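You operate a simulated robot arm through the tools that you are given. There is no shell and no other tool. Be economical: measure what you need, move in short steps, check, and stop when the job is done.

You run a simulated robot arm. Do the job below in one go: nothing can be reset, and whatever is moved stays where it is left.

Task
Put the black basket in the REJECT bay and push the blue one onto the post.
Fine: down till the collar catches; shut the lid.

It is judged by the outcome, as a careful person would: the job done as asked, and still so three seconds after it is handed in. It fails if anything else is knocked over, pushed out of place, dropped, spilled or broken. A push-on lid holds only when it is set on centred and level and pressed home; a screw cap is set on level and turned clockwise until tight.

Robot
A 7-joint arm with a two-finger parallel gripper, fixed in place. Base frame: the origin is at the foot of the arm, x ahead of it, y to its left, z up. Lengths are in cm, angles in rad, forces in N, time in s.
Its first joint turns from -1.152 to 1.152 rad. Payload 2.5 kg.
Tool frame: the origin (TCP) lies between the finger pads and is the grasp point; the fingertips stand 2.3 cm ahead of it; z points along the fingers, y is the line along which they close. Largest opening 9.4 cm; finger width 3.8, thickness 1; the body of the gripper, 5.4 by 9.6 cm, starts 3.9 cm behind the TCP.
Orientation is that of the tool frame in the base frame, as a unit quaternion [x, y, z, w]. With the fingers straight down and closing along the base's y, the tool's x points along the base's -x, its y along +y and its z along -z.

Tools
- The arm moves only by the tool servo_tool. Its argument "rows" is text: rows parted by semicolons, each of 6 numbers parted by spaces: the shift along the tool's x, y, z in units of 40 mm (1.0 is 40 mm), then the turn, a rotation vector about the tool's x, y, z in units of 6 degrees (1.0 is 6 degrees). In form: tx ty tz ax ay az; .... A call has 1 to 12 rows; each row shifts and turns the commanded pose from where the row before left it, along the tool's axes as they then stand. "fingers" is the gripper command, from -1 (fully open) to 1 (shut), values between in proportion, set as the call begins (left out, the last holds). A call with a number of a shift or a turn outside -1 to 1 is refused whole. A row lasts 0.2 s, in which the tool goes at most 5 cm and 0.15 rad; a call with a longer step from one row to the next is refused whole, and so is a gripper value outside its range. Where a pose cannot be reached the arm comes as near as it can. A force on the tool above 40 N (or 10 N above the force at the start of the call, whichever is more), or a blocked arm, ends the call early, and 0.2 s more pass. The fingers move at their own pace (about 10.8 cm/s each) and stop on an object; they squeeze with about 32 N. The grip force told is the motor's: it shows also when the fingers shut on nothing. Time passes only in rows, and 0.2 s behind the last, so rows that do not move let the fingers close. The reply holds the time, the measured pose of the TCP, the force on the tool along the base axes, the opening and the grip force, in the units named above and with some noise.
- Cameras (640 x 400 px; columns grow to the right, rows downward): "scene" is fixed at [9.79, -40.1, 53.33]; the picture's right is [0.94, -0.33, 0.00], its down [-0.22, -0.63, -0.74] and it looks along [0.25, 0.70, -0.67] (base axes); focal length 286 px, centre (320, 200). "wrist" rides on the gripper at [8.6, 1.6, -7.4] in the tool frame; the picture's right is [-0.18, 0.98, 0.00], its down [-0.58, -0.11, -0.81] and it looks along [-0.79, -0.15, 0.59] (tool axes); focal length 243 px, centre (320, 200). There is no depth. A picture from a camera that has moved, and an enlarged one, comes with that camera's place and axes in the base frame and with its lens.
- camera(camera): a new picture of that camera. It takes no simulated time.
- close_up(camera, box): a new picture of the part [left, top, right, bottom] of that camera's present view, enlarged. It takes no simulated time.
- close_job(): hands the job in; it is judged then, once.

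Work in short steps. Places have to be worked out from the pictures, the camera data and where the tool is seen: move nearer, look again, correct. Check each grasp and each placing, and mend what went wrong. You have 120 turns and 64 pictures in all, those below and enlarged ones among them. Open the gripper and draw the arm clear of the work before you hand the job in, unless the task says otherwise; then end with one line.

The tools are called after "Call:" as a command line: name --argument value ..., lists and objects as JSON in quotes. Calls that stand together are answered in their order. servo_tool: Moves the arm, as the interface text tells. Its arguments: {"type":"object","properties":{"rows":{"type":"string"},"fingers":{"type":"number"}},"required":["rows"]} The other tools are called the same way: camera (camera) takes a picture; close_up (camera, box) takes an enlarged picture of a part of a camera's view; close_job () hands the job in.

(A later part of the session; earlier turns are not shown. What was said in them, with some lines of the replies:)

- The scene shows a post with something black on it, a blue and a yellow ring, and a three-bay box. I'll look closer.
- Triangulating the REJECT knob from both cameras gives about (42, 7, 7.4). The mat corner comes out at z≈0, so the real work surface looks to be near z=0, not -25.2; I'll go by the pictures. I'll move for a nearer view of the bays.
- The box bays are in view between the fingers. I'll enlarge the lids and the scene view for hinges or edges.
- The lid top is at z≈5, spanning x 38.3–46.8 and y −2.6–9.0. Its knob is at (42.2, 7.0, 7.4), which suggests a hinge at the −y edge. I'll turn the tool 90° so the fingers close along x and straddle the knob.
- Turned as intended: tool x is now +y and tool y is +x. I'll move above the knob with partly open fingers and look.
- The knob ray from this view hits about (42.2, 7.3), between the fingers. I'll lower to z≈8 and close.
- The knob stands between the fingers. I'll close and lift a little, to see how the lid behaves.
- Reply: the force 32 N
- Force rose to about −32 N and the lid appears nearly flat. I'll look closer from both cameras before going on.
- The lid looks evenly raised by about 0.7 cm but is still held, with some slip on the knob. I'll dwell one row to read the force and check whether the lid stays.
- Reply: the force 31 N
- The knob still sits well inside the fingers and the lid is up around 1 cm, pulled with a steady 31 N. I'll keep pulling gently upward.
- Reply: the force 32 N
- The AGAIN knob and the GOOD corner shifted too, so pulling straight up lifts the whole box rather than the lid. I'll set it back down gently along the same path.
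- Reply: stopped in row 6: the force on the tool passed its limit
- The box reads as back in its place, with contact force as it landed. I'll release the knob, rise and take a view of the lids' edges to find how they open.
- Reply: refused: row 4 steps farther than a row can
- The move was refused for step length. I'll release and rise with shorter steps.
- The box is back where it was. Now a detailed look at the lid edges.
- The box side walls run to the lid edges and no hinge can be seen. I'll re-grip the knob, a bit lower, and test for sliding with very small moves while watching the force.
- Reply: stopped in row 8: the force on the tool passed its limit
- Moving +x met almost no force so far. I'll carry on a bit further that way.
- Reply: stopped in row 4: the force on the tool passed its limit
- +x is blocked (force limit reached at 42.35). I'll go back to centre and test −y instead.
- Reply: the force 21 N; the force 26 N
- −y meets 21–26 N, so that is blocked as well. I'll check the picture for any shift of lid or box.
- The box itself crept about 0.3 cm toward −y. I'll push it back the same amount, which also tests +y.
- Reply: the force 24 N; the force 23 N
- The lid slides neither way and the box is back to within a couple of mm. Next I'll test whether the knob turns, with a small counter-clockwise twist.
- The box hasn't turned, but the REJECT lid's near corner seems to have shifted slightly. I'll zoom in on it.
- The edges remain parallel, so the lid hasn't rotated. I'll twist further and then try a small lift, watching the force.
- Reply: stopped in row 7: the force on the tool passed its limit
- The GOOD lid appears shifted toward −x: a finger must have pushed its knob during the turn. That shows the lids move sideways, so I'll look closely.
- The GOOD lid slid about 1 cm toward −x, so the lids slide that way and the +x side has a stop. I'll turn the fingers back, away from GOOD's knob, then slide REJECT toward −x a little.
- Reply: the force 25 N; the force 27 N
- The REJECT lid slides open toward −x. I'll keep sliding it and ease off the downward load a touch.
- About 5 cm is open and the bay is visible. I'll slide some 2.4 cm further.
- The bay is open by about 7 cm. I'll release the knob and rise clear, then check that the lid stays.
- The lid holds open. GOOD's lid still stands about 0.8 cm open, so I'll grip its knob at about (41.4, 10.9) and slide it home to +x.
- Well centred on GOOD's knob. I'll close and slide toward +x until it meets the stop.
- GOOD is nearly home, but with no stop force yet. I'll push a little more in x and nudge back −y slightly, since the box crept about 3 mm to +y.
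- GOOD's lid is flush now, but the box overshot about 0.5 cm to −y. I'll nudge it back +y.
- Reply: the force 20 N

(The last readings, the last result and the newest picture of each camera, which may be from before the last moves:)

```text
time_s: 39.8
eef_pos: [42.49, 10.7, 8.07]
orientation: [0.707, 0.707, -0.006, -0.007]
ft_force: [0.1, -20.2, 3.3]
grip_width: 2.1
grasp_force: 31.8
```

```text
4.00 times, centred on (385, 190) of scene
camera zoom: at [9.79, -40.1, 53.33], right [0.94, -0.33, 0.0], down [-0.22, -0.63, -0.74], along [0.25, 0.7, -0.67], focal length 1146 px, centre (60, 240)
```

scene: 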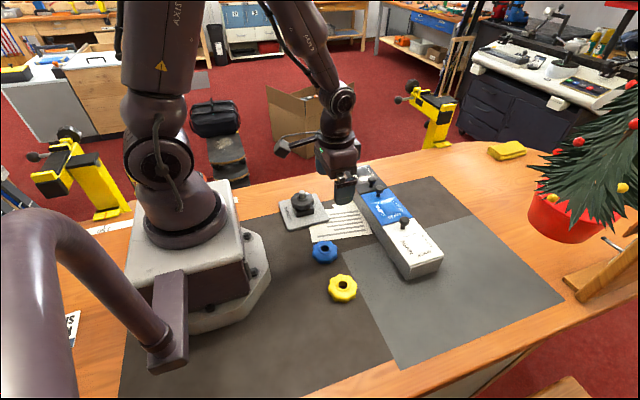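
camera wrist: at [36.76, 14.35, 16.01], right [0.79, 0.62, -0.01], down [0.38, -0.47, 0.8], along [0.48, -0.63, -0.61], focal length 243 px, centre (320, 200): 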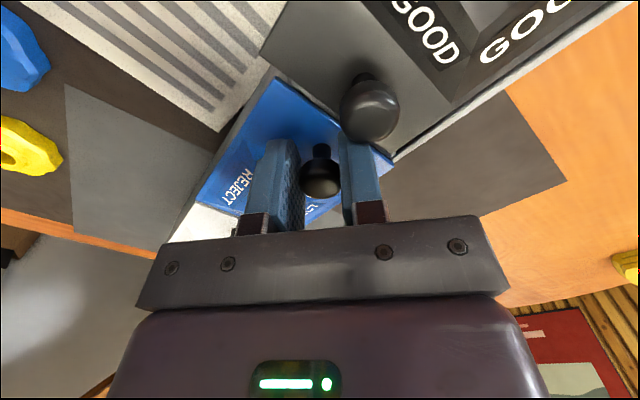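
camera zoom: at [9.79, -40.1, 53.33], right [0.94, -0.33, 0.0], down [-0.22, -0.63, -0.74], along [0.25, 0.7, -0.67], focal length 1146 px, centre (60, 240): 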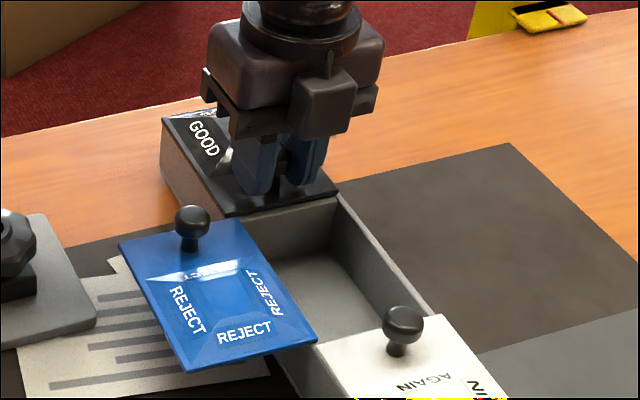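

The box is back to within about 3 mm and GOOD is shut. I'll relax the side force, release and rise, then turn the tool back to closing along y for the baskets.

Call:
servo_tool --rows "-0.06 0 0 0 0 0;0 0 0 0 0 0"

Call:
servo_tool --rows "0 0 0 0 0 0;0 0 0 0 0 0;0 0 -0.6 0 0 0;0 0 -0.8 0 0 0;0 0 -0.8 0 0 0;0 -0.8 0 0 0 0;0 -0.8 0 0 0 0;0 -0.8 0 0 0 0;0 -0.8 0 0 0 0;0 -0.8 0 0 0 0;0 0 0 0 0 0" --fingers -0.3

Call:
servo_tool --rows "0 0 0 0 0 -1;0 0 0 0 0 -1;0 0 0 0 0 -1;0 0 0 0 0 -1;0 0 0 0 0 -1;0 0 0 0 0 -1;0 0 0 0 0 -1;0 0 0 0 0 -1;0 0 0 0 0 -1;0 0 0 0 0 -1;0 0 0 0 0 -1;0 0 0 0 0 -1" --fingers -1

Call:
servo_tool --rows "0 0 0 0 0 -1;0 0 0 0 0 -1;0 0 0 0 0 -1;0 0 0 0 0 0"

```text
time_s: 40.4
eef_pos: [42.56, 10.63, 8.07]
orientation: [0.706, 0.709, -0.005, -0.01]
ft_force: [1.3, -9.2, 0.2]
grip_width: 2.12
grasp_force: 31.9
```

```text
time_s: 42.8
eef_pos: [26.93, 10.63, 17.18]
orientation: [0.706, 0.708, -0.004, -0.008]
ft_force: [0.3, 0.0, 0.0]
grip_width: 6.1
grasp_force: 0.0
```

```text
time_s: 45.4
eef_pos: [26.78, 10.65, 17.17]
orientation: [0.154, 0.988, 0.001, -0.009]
ft_force: [0.1, -0.4, -0.6]
grip_width: 9.42
grasp_force: 0.0
```

```text
time_s: 46.4
eef_pos: [26.83, 10.51, 17.17]
orientation: [-0.002, 1.0, 0.003, -0.009]
ft_force: [0.3, 0.1, 0.2]
grip_width: 9.42
grasp_force: 0.0
```

Over the post area with a 1° tilt; I'll correct that, move above the post at z≈12 and look.

Call:
servo_tool --rows "0.36 0.28 0.5 0.06 -0.17 0.04;0.37 0.28 0.5 0 0 0;0 0 0.3 0 0 0;0 0 0 0 0 0"

Call:
camera --camera "wrist"

Call:
close_up --camera "scene" --box '[265, 140, 365, 238]'

```text
time_s: 47.4
eef_pos: [24.02, 12.83, 12.02]
orientation: [0.001, 1.0, 0.0, 0.001]
ft_force: [0.5, -0.6, -0.8]
grip_width: 9.41
grasp_force: 0.1
```

```text
22 pictures are left
camera wrist: at [15.42, 14.58, 19.47], right [0.19, 0.98, 0.0], down [0.58, -0.11, 0.81], along [0.79, -0.15, -0.59], focal length 243 px, centre (320, 200)
```

wrist: 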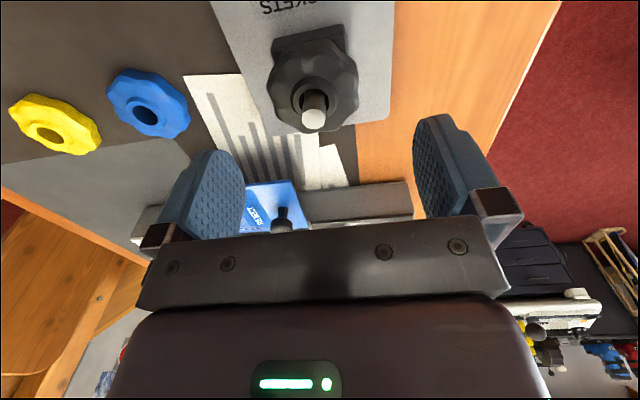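

```text
4.08 times, centred on (315, 189) of scene
camera zoom: at [9.79, -40.1, 53.33], right [0.94, -0.33, 0.0], down [-0.22, -0.63, -0.74], along [0.25, 0.7, -0.67], focal length 1169 px, centre (340, 245)
```

zoom: 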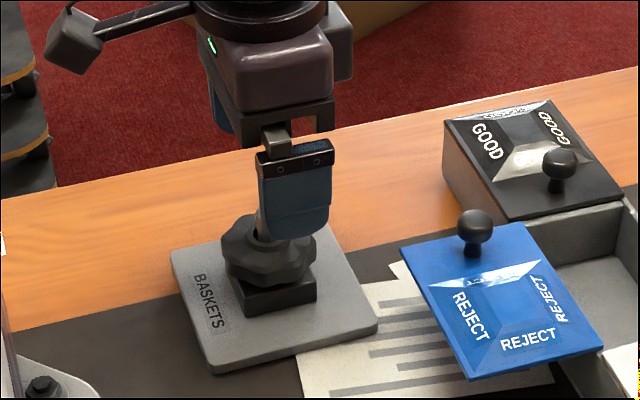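

The post is at about (23.5, 12.65) and the basket is centred on it. I'll correct and lower over the black basket to z≈4.8.

Call:
servo_tool --rows "0.13 -0.045 0.2 0 0 0;0 0 0.5 0 0 0;0 0 0.5 0 0 0;0 0 0.4 0 0 0;0 0 0.2 0 0 0;0 0 0 0 0 0"

Call:
close_up --camera "scene" --box '[265, 160, 365, 238]'

```text
time_s: 48.8
eef_pos: [23.38, 12.57, 4.77]
orientation: [0.001, 1.0, 0.001, 0.001]
ft_force: [1.3, -0.2, -0.1]
grip_width: 9.39
grasp_force: 0.1
```

```text
5.13 times, centred on (315, 199) of scene
camera zoom: at [9.79, -40.1, 53.33], right [0.94, -0.33, 0.0], down [-0.22, -0.63, -0.74], along [0.25, 0.7, -0.67], focal length 1469 px, centre (346, 205)
```

zoom: 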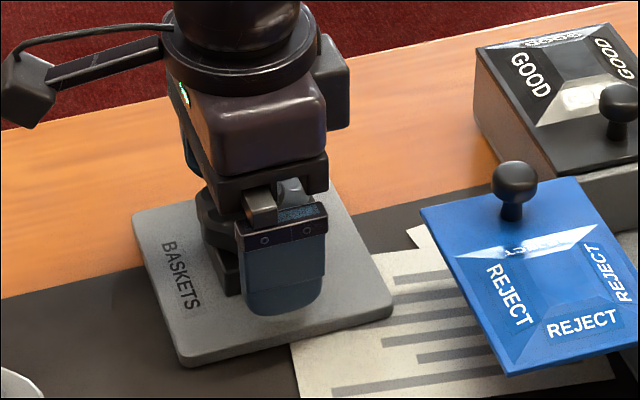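

The fingers straddle the basket. I'll close and try a gentle lift.

Call:
servo_tool --rows "0 0 0 0 0 0;0 0 0 0 0 0;0 0 0 0 0 0" --fingers 1

Call:
servo_tool --rows "0 0 -0.05 0 0 0;0 0 -0.08 0 0 0;0 0 -0.1 0 0 0;0 0 0 0 0 0"

Call:
close_up --camera "scene" --box '[265, 160, 365, 238]'

```text
time_s: 49.6
eef_pos: [23.42, 12.62, 4.81]
orientation: [0.001, 1.0, -0.001, 0.0]
ft_force: [-0.5, -0.7, 0.1]
grip_width: 5.85
grasp_force: 32.0
```

```text
time_s: 50.6
eef_pos: [23.42, 12.71, 5.83]
orientation: [0.001, 1.0, 0.0, 0.001]
ft_force: [-0.4, 0.0, 0.3]
grip_width: 5.87
grasp_force: 32.6
```

```text
5.13 times, centred on (315, 199) of scene
camera zoom: at [9.79, -40.1, 53.33], right [0.94, -0.33, 0.0], down [-0.22, -0.63, -0.74], along [0.25, 0.7, -0.67], focal length 1469 px, centre (346, 205)
```

zoom: 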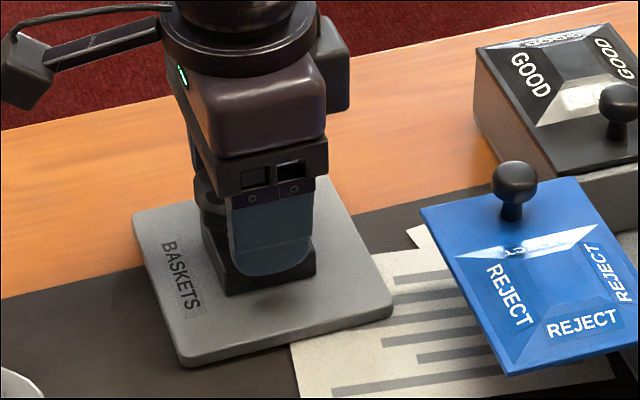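

It rises freely (width 5.87) with the plate still. I'll lift it clear of the post.

Call:
servo_tool --rows "0 0 -0.3 0 0 0;0 0 -0.4 0 0 0;0 0 -0.5 0 0 0;0 0 -0.5 0 0 0;0 0 -0.5 0 0 0;0 0 0 0 0 0"

Call:
camera --camera "wrist"

Call:
close_up --camera "scene" --box '[265, 140, 445, 250]'

```text
time_s: 52.0
eef_pos: [23.35, 12.54, 14.85]
orientation: [0.001, 1.0, 0.0, 0.0]
ft_force: [-0.4, 0.3, 0.6]
grip_width: 5.84
grasp_force: 31.9
```

```text
18 pictures are left
camera wrist: at [14.82, 14.35, 22.34], right [0.19, 0.98, 0.0], down [0.58, -0.11, 0.81], along [0.79, -0.15, -0.59], focal length 243 px, centre (320, 200)
```

wrist: 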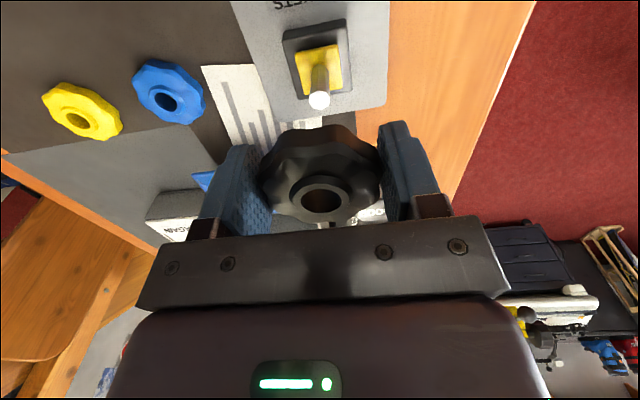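

```text
3.56 times, centred on (355, 195) of scene
camera zoom: at [9.79, -40.1, 53.33], right [0.94, -0.33, 0.0], down [-0.22, -0.63, -0.74], along [0.25, 0.7, -0.67], focal length 1018 px, centre (196, 218)
```

zoom: 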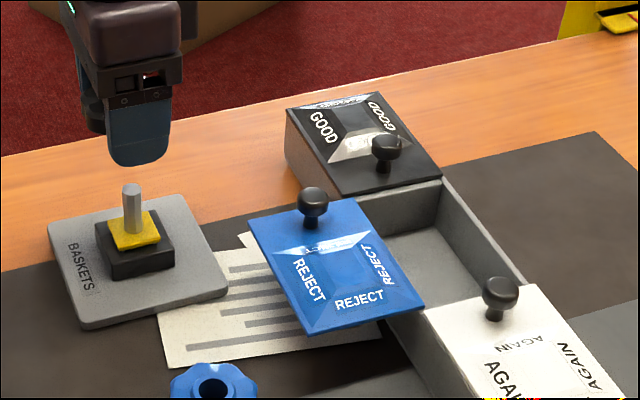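

The basket is off the post, held well. The REJECT opening spans about x 39.0–46.0 and y −2.3–7.8, so I'll carry it over (42.5, 2.9).

Call:
servo_tool --rows "-0.683 -0.345 0 0 0 0;-0.683 -0.345 0 0 0 0;-0.683 -0.345 0 0 0 0;-0.683 -0.345 0 0 0 0;-0.683 -0.345 0 0 0 0;-0.683 -0.345 0 0 0 0;-0.68 -0.345 0 0 0 0;0 0 0.5 0 0 0;0 0 0 0 0 0"

Call:
camera --camera "wrist"

Call:
close_up --camera "scene" --box '[335, 130, 455, 240]'

```text
time_s: 54.0
eef_pos: [42.57, 2.66, 12.57]
orientation: [0.001, 1.0, 0.0, 0.001]
ft_force: [-0.2, -0.1, -1.2]
grip_width: 5.85
grasp_force: 32.2
```

```text
16 pictures are left
camera wrist: at [33.96, 4.49, 20.07], right [0.19, 0.98, 0.0], down [0.58, -0.11, 0.81], along [0.79, -0.15, -0.59], focal length 243 px, centre (320, 200)
```

wrist: 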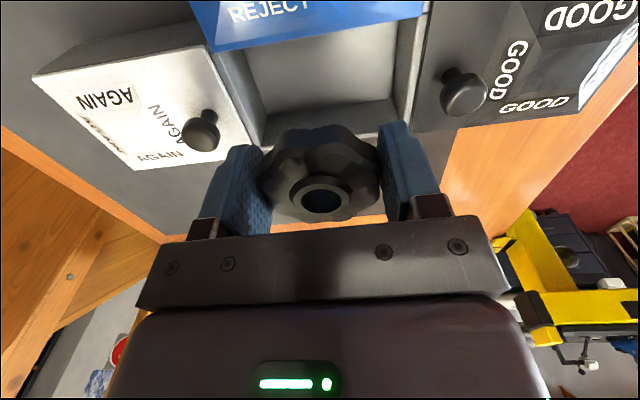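

```text
3.64 times, centred on (395, 185) of scene
camera zoom: at [9.79, -40.1, 53.33], right [0.94, -0.33, 0.0], down [-0.22, -0.63, -0.74], along [0.25, 0.7, -0.67], focal length 1042 px, centre (47, 254)
```

zoom: 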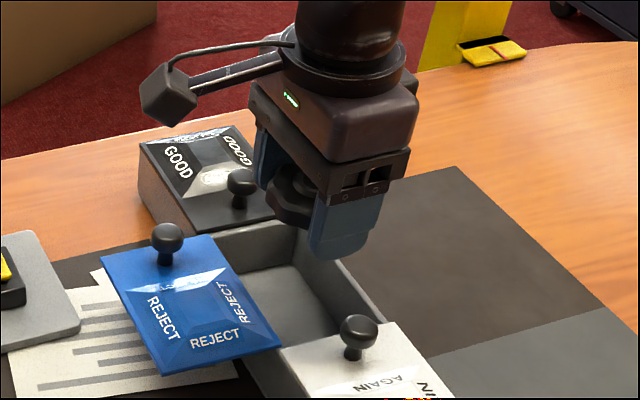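

The opening is x≈39.3–45.6, while the basket sits about 0.6 cm ahead of the TCP in x. I'll shift −0.65 cm, lower to just above the rim and look.

Call:
servo_tool --rows "0.16 0.04 0.3 0 0 0;0 0 0.4 0 0 0;0 0 0.3 0 0 0;0 0 0 0 0 0"

Call:
close_up --camera "wrist" --box '[180, 0, 460, 230]'

Call:
close_up --camera "scene" --box '[355, 160, 435, 240]'

```text
time_s: 55.0
eef_pos: [41.99, 2.75, 8.61]
orientation: [0.001, 1.0, 0.0, 0.001]
ft_force: [-0.2, 1.2, -0.6]
grip_width: 5.87
grasp_force: 31.6
```

```text
1.74 times, centred on (320, 115) of wrist
camera zoom: at [33.36, 4.65, 16.1], right [0.19, 0.98, 0.0], down [0.58, -0.11, 0.81], along [0.79, -0.15, -0.59], focal length 422 px, centre (320, 348)
```

zoom: 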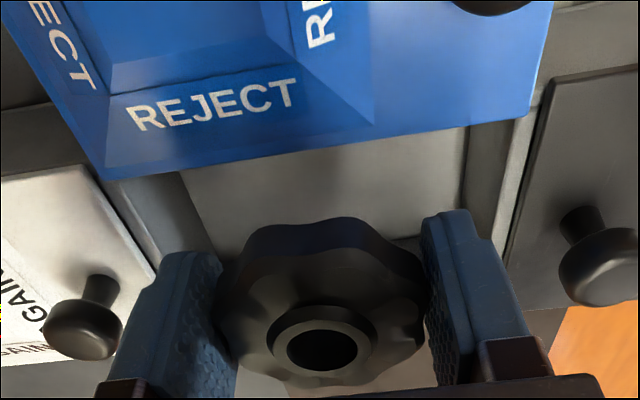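

```text
5.00 times, centred on (395, 200) of scene
camera zoom: at [9.79, -40.1, 53.33], right [0.94, -0.33, 0.0], down [-0.22, -0.63, -0.74], along [0.25, 0.7, -0.67], focal length 1432 px, centre (-55, 200)
```

zoom: 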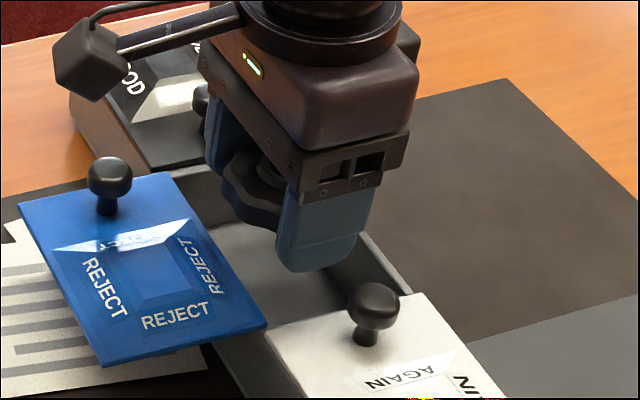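

The hub reads at x≈42.8, so I'll shift −0.3 cm more. Then I'll lower slowly into the bay, watching the force.

Call:
servo_tool --rows "0.075 0 0.15 0 0 0;0 0 0.25 0 0 0;0 0 0.25 0 0 0;0 0 0.2 0 0 0;0 0 0.15 0 0 0;0 0 0 0 0 0"

```text
time_s: 56.4
eef_pos: [41.74, 3.01, 4.65]
orientation: [0.001, 1.0, 0.0, 0.003]
ft_force: [13.0, -0.4, -0.9]
grip_width: 5.85
grasp_force: 32.0
```

A +13 N x-force means it is brushing the lid edge, so I'll ease +x and continue down.

Call:
servo_tool --rows "-0.07 0 0 0 0 0;0 0 0 0 0 0"

Call:
servo_tool --rows "0 0 0.1 0 0 0;0 0 0.1 0 0 0;0 0 0.1 0 0 0;0 0 0 0 0 0"

```text
time_s: 57.0
eef_pos: [41.77, 3.05, 4.56]
orientation: [0.001, 1.0, 0.0, -0.001]
ft_force: [1.8, 0.4, -0.9]
grip_width: 5.84
grasp_force: 32.2
```

```text
time_s: 58.0
eef_pos: [41.87, 3.01, 3.47]
orientation: [0.001, 1.0, 0.0, 0.001]
ft_force: [-0.4, 0.7, 0.3]
grip_width: 5.84
grasp_force: 31.7
```

Free again at z=3.47. I'll lower in small steps until it touches the floor.

Call:
servo_tool --rows "0 0 0.05 0 0 0;0 0 0.05 0 0 0;0 0 0.05 0 0 0;0 0 0 0 0 0"

```text
time_s: 59.0
eef_pos: [41.88, 3.14, 3.05]
orientation: [0.001, 1.0, 0.0, 0.0]
ft_force: [-9.7, -1.0, 25.8]
grip_width: 5.83
grasp_force: 31.9
```

Contact with the floor (+26 N). I'll back off a hair, open just enough to free it, and rise straight up.

Call:
servo_tool --rows "0 0 -0.04 0 0 0;0 0 0 0 0 0"

Call:
servo_tool --rows "0 0 0 0 0 0;0 0 0 0 0 0;0 0 -0.15 0 0 0;0 0 -0.3 0 0 0;0 0 -0.5 0 0 0;0 0 -0.7 0 0 0;0 0 -0.7 0 0 0;0 0 -0.7 0 0 0;0 0 0 0 0 0" --fingers -0.6

Call:
camera --camera "wrist"

```text
time_s: 59.6
eef_pos: [41.8, 3.05, 3.09]
orientation: [0.0, 1.0, 0.0, 0.001]
ft_force: [4.1, 0.5, -1.1]
grip_width: 5.86
grasp_force: 31.8
```

```text
time_s: 61.6
eef_pos: [41.68, 3.13, 15.15]
orientation: [0.001, 1.0, 0.0, 0.001]
ft_force: [0.1, 0.2, 0.0]
grip_width: 7.51
grasp_force: 0.0
```

```text
12 pictures are left
camera wrist: at [33.03, 4.89, 22.64], right [0.19, 0.98, 0.0], down [0.58, -0.11, 0.81], along [0.79, -0.15, -0.59], focal length 243 px, centre (320, 200)
```

wrist: 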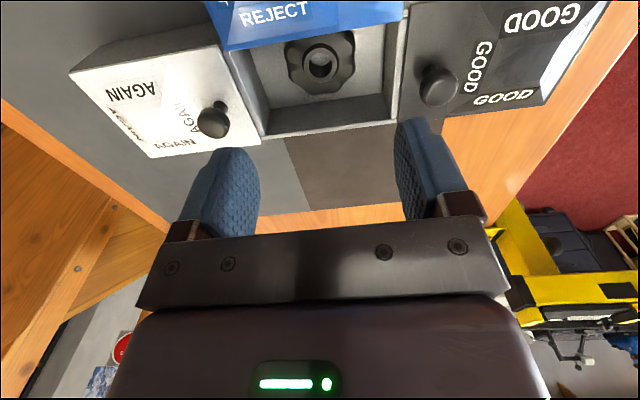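

The black basket lies flat in the REJECT bay. To shut the lid I'll push its knob from the −x side with closed fingers; first I'll go behind it at (31.3, 7.2).

Call:
servo_tool --rows "0.65 0.255 0 0 0 0;0.65 0.255 0 0 0 0;0.65 0.255 0 0 0 0;0.65 0.255 0 0 0 0;0 0 0.6 0 0 0;0 0 0.6 0 0 0;0 0 0.5 0 0 0;0 0 0 0 0 0" --fingers 1

Call:
close_up --camera "scene" --box '[325, 140, 445, 240]'

```text
time_s: 63.4
eef_pos: [31.42, 7.23, 8.31]
orientation: [0.002, 1.0, 0.0, 0.001]
ft_force: [0.2, -0.2, 0.4]
grip_width: 0.0
grasp_force: 32.2
```

```text
4.00 times, centred on (385, 190) of scene
camera zoom: at [9.79, -40.1, 53.33], right [0.94, -0.33, 0.0], down [-0.22, -0.63, -0.74], along [0.25, 0.7, -0.67], focal length 1146 px, centre (60, 240)
```

zoom: 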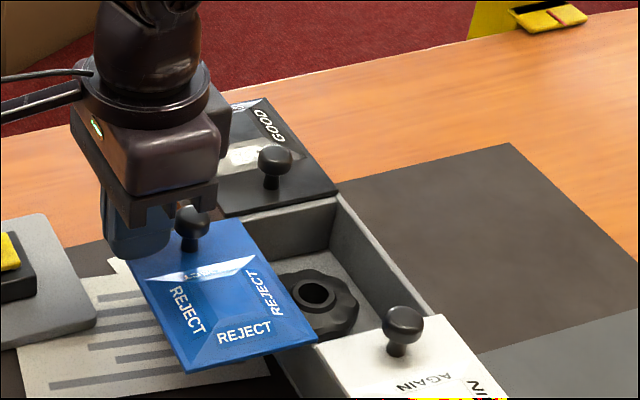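

The fingers stand behind the knob. I'll push +x about 7 cm, then finish in small steps.

Call:
servo_tool --rows "-0.2 0 0 0 0 0;-0.25 0 0 0 0 0;-0.25 0 0 0 0 0;-0.25 0 0 0 0 0;-0.25 0 0 0 0 0;-0.25 0 0 0 0 0;-0.25 0 0 0 0 0;-0.1 0 0 0 0 0;0 0 0 0 0 0"

Call:
close_up --camera "scene" --box '[325, 140, 445, 240]'

```text
time_s: 65.4
eef_pos: [38.57, 7.04, 8.35]
orientation: [0.0, 1.0, 0.001, 0.0]
ft_force: [0.2, -0.1, -0.6]
grip_width: 0.01
grasp_force: 32.6
```

```text
4.00 times, centred on (385, 190) of scene
camera zoom: at [9.79, -40.1, 53.33], right [0.94, -0.33, 0.0], down [-0.22, -0.63, -0.74], along [0.25, 0.7, -0.67], focal length 1146 px, centre (60, 240)
```

zoom: 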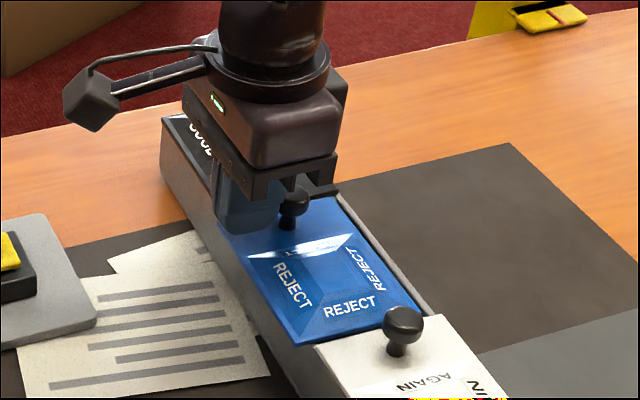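

About 0.8 cm remains, with no resistance. I'll push in small steps until the stop shows in the force.

Call:
servo_tool --rows "-0.08 0 0 0 0 0;-0.06 0 0 0 0 0;-0.04 0 0 0 0 0;0 0 0 0 0 0"

Call:
servo_tool --rows "-0.03 0 0 0 0 0;0 0 0 0 0 0"

```text
time_s: 66.4
eef_pos: [39.31, 7.18, 8.42]
orientation: [0.001, 1.0, 0.0, 0.001]
ft_force: [-0.1, 0.1, -0.5]
grip_width: 0.01
grasp_force: 31.8
```

```text
time_s: 67.0
eef_pos: [39.57, 7.11, 8.39]
orientation: [0.001, 1.0, 0.0, -0.001]
ft_force: [-0.4, -0.7, 0.2]
grip_width: 0.0
grasp_force: 32.0
```

Call:
servo_tool --rows "-0.03 0 0 0 0 0;0 0 0 0 0 0"

Call:
close_up --camera "scene" --box '[355, 160, 445, 240]'

```text
time_s: 67.6
eef_pos: [39.7, 7.13, 8.33]
orientation: [0.002, 1.0, -0.001, 0.001]
ft_force: [-0.3, -0.2, -0.2]
grip_width: 0.01
grasp_force: 32.4
```

```text
5.00 times, centred on (400, 200) of scene
camera zoom: at [9.79, -40.1, 53.33], right [0.94, -0.33, 0.0], down [-0.22, -0.63, -0.74], along [0.25, 0.7, -0.67], focal length 1432 px, centre (-80, 200)
```

zoom: 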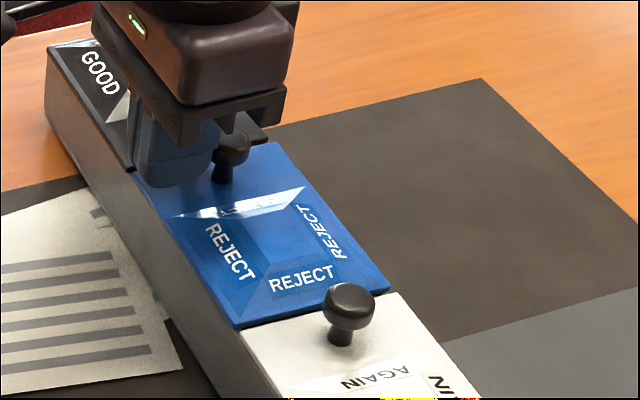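

The lid edges now line up with AGAIN's. One more small push to feel the stop.

Call:
servo_tool --rows "-0.03 0 0 0 0 0;-0.02 0 0 0 0 0;0 0 0 0 0 0"

```text
time_s: 68.4
eef_pos: [39.69, 6.98, 8.23]
orientation: [0.0, 1.0, 0.0, -0.001]
ft_force: [-11.5, 3.0, 6.4]
grip_width: 0.01
grasp_force: 32.1
```

The stop is felt (−11.5 N), so the REJECT lid is shut. I'll retreat, rise, open and go above the blue basket at about (24.5, −2.0).

Call:
servo_tool --rows "0.15 0 0 0 0 0;0.1 0 -0.4 0 0 0;0 0 -0.8 0 0 0;0.5 -0.5 -0.3 0 0 0;0.7 -0.5 0 0 0 0;0.7 -0.5 0 0 0 0;0.8 -0.4 0 0 0 0;0.8 -0.35 0 0 0 0;0 0 0 0 0 0" --fingers -1

Call:
camera --camera "wrist"

```text
time_s: 70.4
eef_pos: [24.94, -1.7, 14.11]
orientation: [0.001, 1.0, 0.0, -0.001]
ft_force: [0.0, 0.7, 0.7]
grip_width: 9.39
grasp_force: 0.1
```

```text
8 pictures are left
camera wrist: at [16.3, 0.06, 21.68], right [0.19, 0.98, 0.0], down [0.58, -0.11, 0.81], along [0.79, -0.15, -0.59], focal length 243 px, centre (320, 200)
```

wrist: 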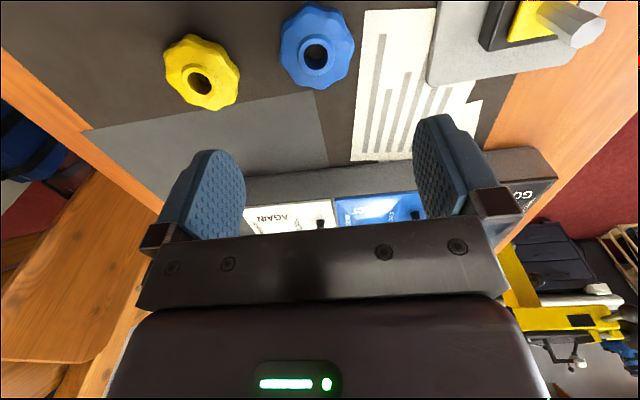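

The blue basket is at about (24.2, −1.75) and yellow at y≈−11.4, so I'll open only partly to stay clear. Then I'll lower onto blue.

Call:
servo_tool --rows "0.185 -0.012 0.5 0 0 0;0 0 0.7 0 0 0;0 0 0.7 0 0 0;0 0 0.5 0 0 0;0 0 0.25 0 0 0;0 0 0.15 0 0 0;0 0 0 0 0 0" --fingers -0.6

Call:
servo_tool --rows "0 0 0.02 0 0 0;0 0 0 0 0 0"

Call:
servo_tool --rows "0 0 0 0 0 0;0 0 0 0 0 0;0 0 0 0 0 0" --fingers 1

```text
time_s: 72.0
eef_pos: [24.15, -1.95, 3.24]
orientation: [0.0, 1.0, -0.001, 0.0]
ft_force: [-0.2, -1.4, -0.5]
grip_width: 7.52
grasp_force: 0.1
```

```text
time_s: 72.6
eef_pos: [24.14, -1.95, 2.94]
orientation: [0.001, 1.0, 0.001, 0.001]
ft_force: [0.1, -0.3, -0.3]
grip_width: 7.5
grasp_force: 0.0
```

```text
time_s: 73.4
eef_pos: [24.02, -1.83, 3.03]
orientation: [0.001, 1.0, -0.001, 0.001]
ft_force: [0.5, 0.3, -1.0]
grip_width: 5.81
grasp_force: 31.9
```

Gripped (5.81). I'll lift it clear and look at how it sits in the fingers.

Call:
servo_tool --rows "0 0 -0.2 0 0 0;0 0 -0.5 0 0 0;0 0 -0.7 0 0 0;0 0 -0.7 0 0 0;0 0 -0.7 0 0 0;0.1 0.6 0 0 0 0;0 0.6 0 0 0 0;0 0.6 0 0 0 0;0 0.6 0 0 0 0;0 0.6 0 0 0 0;0 0.6 0 0 0 0;0 0 0 0 0 0"

Call:
close_up --camera "wrist" --box '[180, 0, 460, 230]'

```text
time_s: 76.0
eef_pos: [23.57, 12.74, 14.38]
orientation: [0.002, 1.0, 0.0, 0.0]
ft_force: [0.4, -0.5, 0.6]
grip_width: 5.81
grasp_force: 31.8
```

```text
1.74 times, centred on (320, 115) of wrist
camera zoom: at [15.08, 14.46, 21.8], right [0.19, 0.98, 0.0], down [0.58, -0.11, 0.81], along [0.79, -0.15, -0.59], focal length 422 px, centre (320, 348)
```

zoom: 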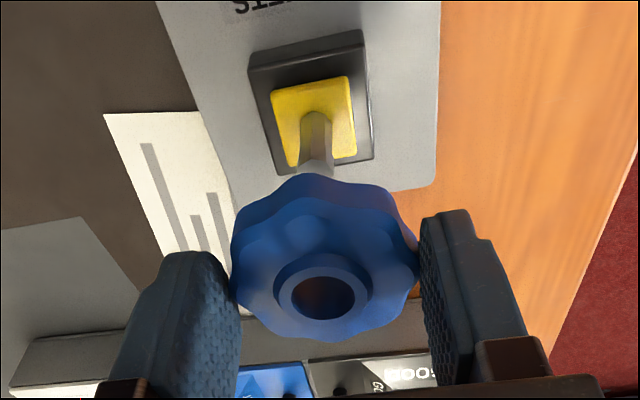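

The blue basket is level in the grip with its bore about 0.4 cm ahead of the TCP, and the post is at about (23.8, 12.64). I'll correct and lower to just above the post tip, then look.

Call:
servo_tool --rows "0.05 -0.025 0.3 0 0 0;0 0 0.4 0 0 0;0 0 0.2 0 0 0;0 0 0 0 0 0"

Call:
close_up --camera "scene" --box '[270, 155, 350, 225]'

Call:
close_up --camera "wrist" --box '[240, 60, 400, 230]'

```text
time_s: 77.0
eef_pos: [23.68, 12.38, 10.46]
orientation: [0.001, 1.0, 0.0, 0.001]
ft_force: [0.8, -0.2, 0.1]
grip_width: 5.82
grasp_force: 31.8
```

```text
5.71 times, centred on (310, 190) of scene
camera zoom: at [9.79, -40.1, 53.33], right [0.94, -0.33, 0.0], down [-0.22, -0.63, -0.74], along [0.25, 0.7, -0.67], focal length 1637 px, centre (377, 257)
```

zoom: 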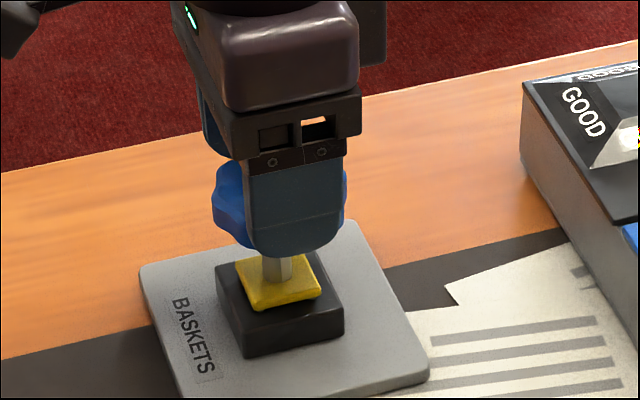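

```text
2.35 times, centred on (320, 145) of wrist
camera zoom: at [14.97, 14.2, 18.01], right [0.19, 0.98, 0.0], down [0.58, -0.11, 0.81], along [0.79, -0.15, -0.59], focal length 571 px, centre (320, 329)
```

zoom: 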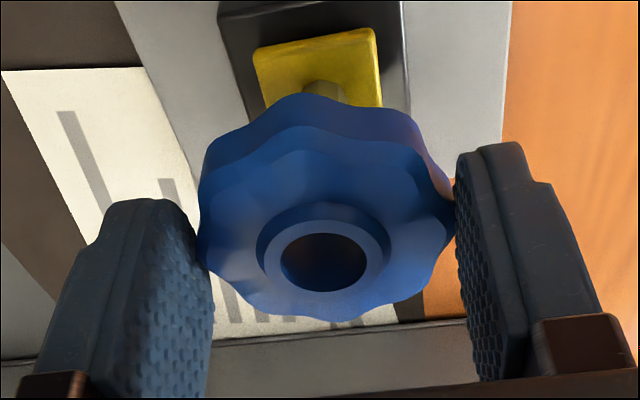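

The estimates say the bore should go about −0.27 cm in x and +0.12 cm in y. I'll correct that and lower gently, feeling for contact.

Call:
servo_tool --rows "0.065 0.03 0 0 0 0;0 0 0.1 0 0 0;0 0 0.1 0 0 0;0 0 0.1 0 0 0;0 0 0 0 0 0"

```text
time_s: 78.2
eef_pos: [23.32, 12.6, 9.37]
orientation: [0.001, 1.0, 0.0, 0.001]
ft_force: [-0.6, -0.3, -0.2]
grip_width: 5.81
grasp_force: 32.0
```

Call:
servo_tool --rows "0 0 0.08 0 0 0;0 0 0.08 0 0 0;0 0 0.08 0 0 0;0 0 0 0 0 0"

```text
time_s: 79.2
eef_pos: [23.28, 12.51, 8.41]
orientation: [0.001, 1.0, 0.001, 0.001]
ft_force: [0.7, 0.6, -1.2]
grip_width: 5.82
grasp_force: 31.7
```

No force with the bottom below the tip height, so the post is in the bore. Continuing down in small steps.

Call:
servo_tool --rows "0 0 0.08 0 0 0;0 0 0.08 0 0 0;0 0 0.08 0 0 0;0 0 0 0 0 0"

Call:
servo_tool --rows "0 0 0.07 0 0 0;0 0 0.07 0 0 0;0 0 0 0 0 0"

```text
time_s: 80.2
eef_pos: [23.32, 12.55, 7.54]
orientation: [0.001, 1.0, 0.0, 0.0]
ft_force: [-0.2, -0.9, 0.6]
grip_width: 5.82
grasp_force: 32.0
```

```text
time_s: 81.0
eef_pos: [23.2, 12.44, 6.95]
orientation: [0.001, 1.0, 0.0, 0.0]
ft_force: [0.0, -0.1, -0.5]
grip_width: 5.81
grasp_force: 32.0
```

Call:
close_up --camera "wrist" --box '[240, 60, 400, 230]'

Call:
servo_tool --rows "0 0 0.05 0 0 0;0 0 0.05 0 0 0;0 0 0 0 0 0"

```text
2.35 times, centred on (320, 145) of wrist
camera zoom: at [14.7, 14.28, 14.47], right [0.19, 0.98, 0.0], down [0.58, -0.11, 0.81], along [0.79, -0.15, -0.59], focal length 571 px, centre (320, 329)
```

zoom: 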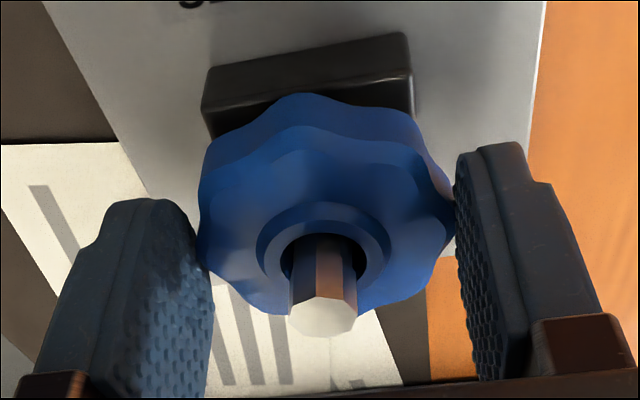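

```text
time_s: 81.8
eef_pos: [23.2, 12.59, 6.75]
orientation: [0.001, 1.0, 0.0, 0.001]
ft_force: [-4.9, -0.2, 19.6]
grip_width: 5.83
grasp_force: 31.9
```

The post stands through the bore, and I now feel resistance (20 N) at z=6.75, likely the collar. I'll press further in small steps.

Call:
servo_tool --rows "0 0 0.04 0 0 0;0 0 0.04 0 0 0;0 0 0 0 0 0"

```text
time_s: 82.6
eef_pos: [23.3, 12.58, 6.27]
orientation: [0.001, 1.0, 0.0, 0.001]
ft_force: [-2.3, -5.9, 26.4]
grip_width: 5.8
grasp_force: 31.8
```

Call:
servo_tool --rows "0 0 0.04 0 0 0;0 0 0.04 0 0 0;0 0 0 0 0 0"

Call:
servo_tool --rows "0 0 0.04 0 0 0;0 0 0.04 0 0 0;0 0 0 0 0 0"

```text
time_s: 83.4
eef_pos: [23.32, 12.57, 5.9]
orientation: [0.001, 1.0, 0.0, 0.001]
ft_force: [4.0, -9.1, 25.2]
grip_width: 5.84
grasp_force: 32.1
```

```text
time_s: 84.2
eef_pos: [23.35, 12.61, 5.64]
orientation: [-0.001, 1.0, 0.001, 0.001]
ft_force: [-1.2, 3.2, 31.6]
grip_width: 5.83
grasp_force: 32.1
```

The force stays near 30 N while the tool creeps down, which may be slip in the grip. One picture to check.

Call:
close_up --camera "wrist" --box '[240, 60, 400, 230]'

```text
2.35 times, centred on (320, 145) of wrist
camera zoom: at [14.72, 14.37, 13.13], right [0.18, 0.98, 0.0], down [0.58, -0.11, 0.81], along [0.79, -0.15, -0.59], focal length 571 px, centre (320, 329)
```

zoom: 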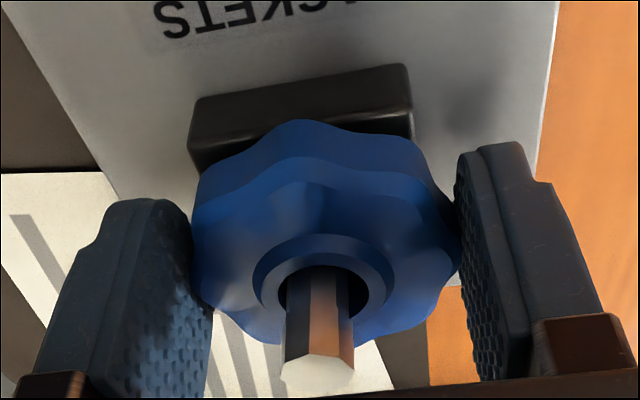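

The basket slipped up in the fingers, so it's resting on something. I'll check from the scene camera whether the yellow collar still shows beneath it.

Call:
close_up --camera "scene" --box '[275, 175, 335, 225]'

```text
8.00 times, centred on (305, 200) of scene
camera zoom: at [9.79, -40.1, 53.33], right [0.94, -0.33, 0.0], down [-0.22, -0.63, -0.74], along [0.25, 0.7, -0.67], focal length 2292 px, centre (440, 200)
```

zoom: 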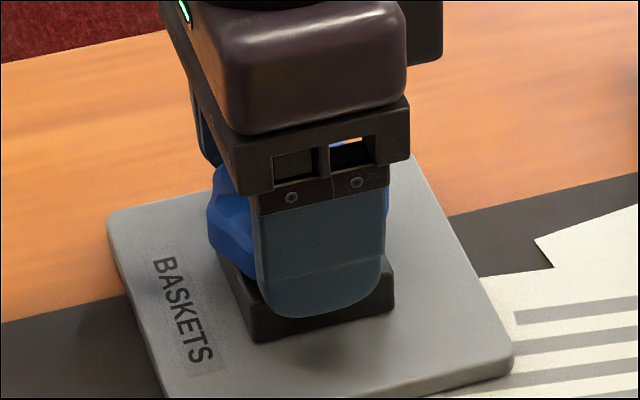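

The blue basket's lower edge sits exactly where the black one's did, right down over the collar. To make sure, I'll release, rise, straddle the post with nearly closed fingers and press on the hub from above.

Call:
servo_tool --rows "0 0 0 0 0 0;0 0 0 0 0 0;0 0 -0.2 0 0 0;0 0 -0.4 0 0 0;0 0 -0.25 0 0 0;0 0 0 0 0 0" --fingers -0.5

Call:
servo_tool --rows "-0.06 0 0 0 0 0;0 0 0 0 0 0;0 0 0 0 0 0" --fingers 0.55

```text
time_s: 85.6
eef_pos: [23.16, 12.43, 9.08]
orientation: [0.001, 1.0, 0.0, 0.0]
ft_force: [0.5, 0.3, -0.1]
grip_width: 7.06
grasp_force: 0.1
```

```text
time_s: 86.4
eef_pos: [23.39, 12.44, 9.07]
orientation: [0.001, 1.0, 0.0, 0.0]
ft_force: [1.1, -1.0, -0.3]
grip_width: 2.09
grasp_force: 0.0
```

The fingers straddle the post without touching. I'll lower onto the hub and press.

Call:
servo_tool --rows "-0.03 0.025 0.1 0 0 0;0 0 0.1 0 0 0;0 0 0.05 0 0 0;0 0 0 0 0 0"

Call:
servo_tool --rows "0 0 0.05 0 0 0;0 0 0.05 0 0 0;0 0 0 0 0 0"

```text
time_s: 87.4
eef_pos: [23.64, 12.67, 7.98]
orientation: [0.001, 1.0, 0.0, 0.001]
ft_force: [0.3, -0.7, 1.2]
grip_width: 2.13
grasp_force: 0.0
```

```text
time_s: 88.2
eef_pos: [23.62, 12.6, 7.84]
orientation: [0.001, 1.0, 0.0, 0.001]
ft_force: [-3.2, -1.4, 23.4]
grip_width: 2.12
grasp_force: 0.1
stopped in row 3: the force on the tool passed its limit (the readings are from after the stop); the commanded pose is now the measured one
```

Hub contact at z=7.84 and over 40 N reached. I'll press again to see if it goes any lower.

Call:
servo_tool --rows "0 0 0.02 0 0 0;0 0 0.02 0 0 0;0 0 0.01 0 0 0;0 0 0 0 0 0"

Call:
servo_tool --rows "0 0 0.03 0 0 0;0 0 0.03 0 0 0;0 0 0 0 0 0"

```text
time_s: 88.6
eef_pos: [23.59, 12.65, 7.87]
orientation: [0.001, 1.0, 0.0, 0.001]
ft_force: [-3.2, -2.3, 25.1]
grip_width: 2.14
grasp_force: 0.0
stopped in row 2: the force on the tool passed its limit (the readings are from after the stop); the commanded pose is now the measured one
```

```text
time_s: 89.0
eef_pos: [23.61, 12.61, 7.83]
orientation: [0.002, 1.0, -0.001, 0.001]
ft_force: [-4.0, -3.0, 24.6]
grip_width: 2.12
grasp_force: 0.0
stopped in row 2: the force on the tool passed its limit (the readings are from after the stop); the commanded pose is now the measured one
```

It's a hard stop. I'll rise and draw well clear, then check the result.

Call:
servo_tool --rows "0 0 -0.3 0 0 0;0 0 -0.7 0 0 0;0 0 -0.8 0 0 0;0 0 -0.8 0 0 0;0 0 -0.8 0 0 0;0 -0.8 0 0 0 0;0 -0.8 0 0 0 0;0 -0.8 0 0 0 0;0 0 0 0 0 0"

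Call:
close_up --camera "scene" --box '[265, 175, 365, 238]'

```text
time_s: 91.0
eef_pos: [23.66, 2.94, 21.43]
orientation: [0.001, 1.0, 0.0, 0.001]
ft_force: [0.0, -0.4, -0.4]
grip_width: 2.1
grasp_force: 0.1
```

```text
6.35 times, centred on (315, 206) of scene
camera zoom: at [9.79, -40.1, 53.33], right [0.94, -0.33, 0.0], down [-0.22, -0.63, -0.74], along [0.25, 0.7, -0.67], focal length 1819 px, centre (352, 159)
```

zoom: 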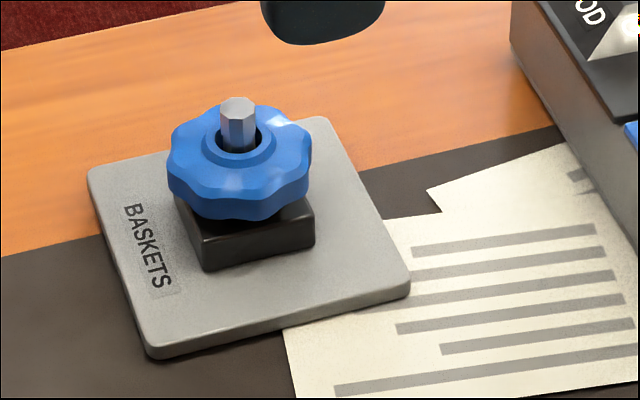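

The blue basket sits just as the black one did, level, with the collar hidden and the plate unmoved. I'll open the gripper, draw clear and take a last overall look at the box.

Call:
servo_tool --rows "0 0 -0.8 0 0 0;0 0 -0.8 0 0 0;0 0 0 0 0 0;0 0 0 0 0 0" --fingers -1

Call:
close_up --camera "scene" --box '[295, 150, 455, 305]'

```text
time_s: 92.0
eef_pos: [23.6, 3.14, 27.88]
orientation: [0.001, 1.0, 0.0, 0.001]
ft_force: [0.3, 0.7, 0.1]
grip_width: 9.39
grasp_force: 0.1
```

```text
2.58 times, centred on (375, 228) of scene
camera zoom: at [9.79, -40.1, 53.33], right [0.94, -0.33, 0.0], down [-0.22, -0.63, -0.74], along [0.25, 0.7, -0.67], focal length 739 px, centre (178, 129)
```

zoom: 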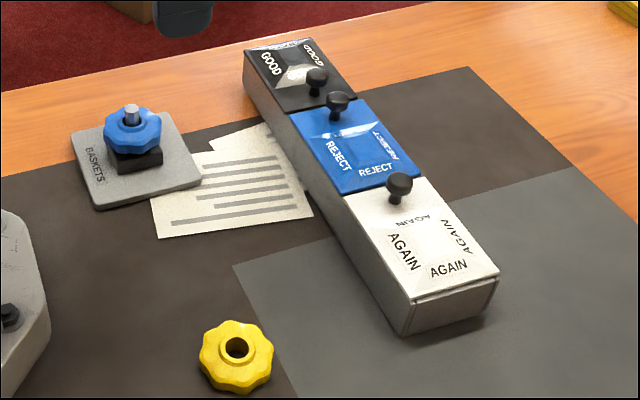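

All three lids are shut, the blue basket is seated, yellow is untouched and the arm is clear. Handing in.

Call:
close_job

```text
The job is handed in.
```

The black basket is in the REJECT bay with its lid shut. The blue basket is pressed to a hard stop on the post, level and at the height the black one sat; I felt no distinct catch. While I worked out how the lids open, the bay box shifted and GOOD's lid slid open. I nudged the box back to within about 5 mm and shut GOOD again.
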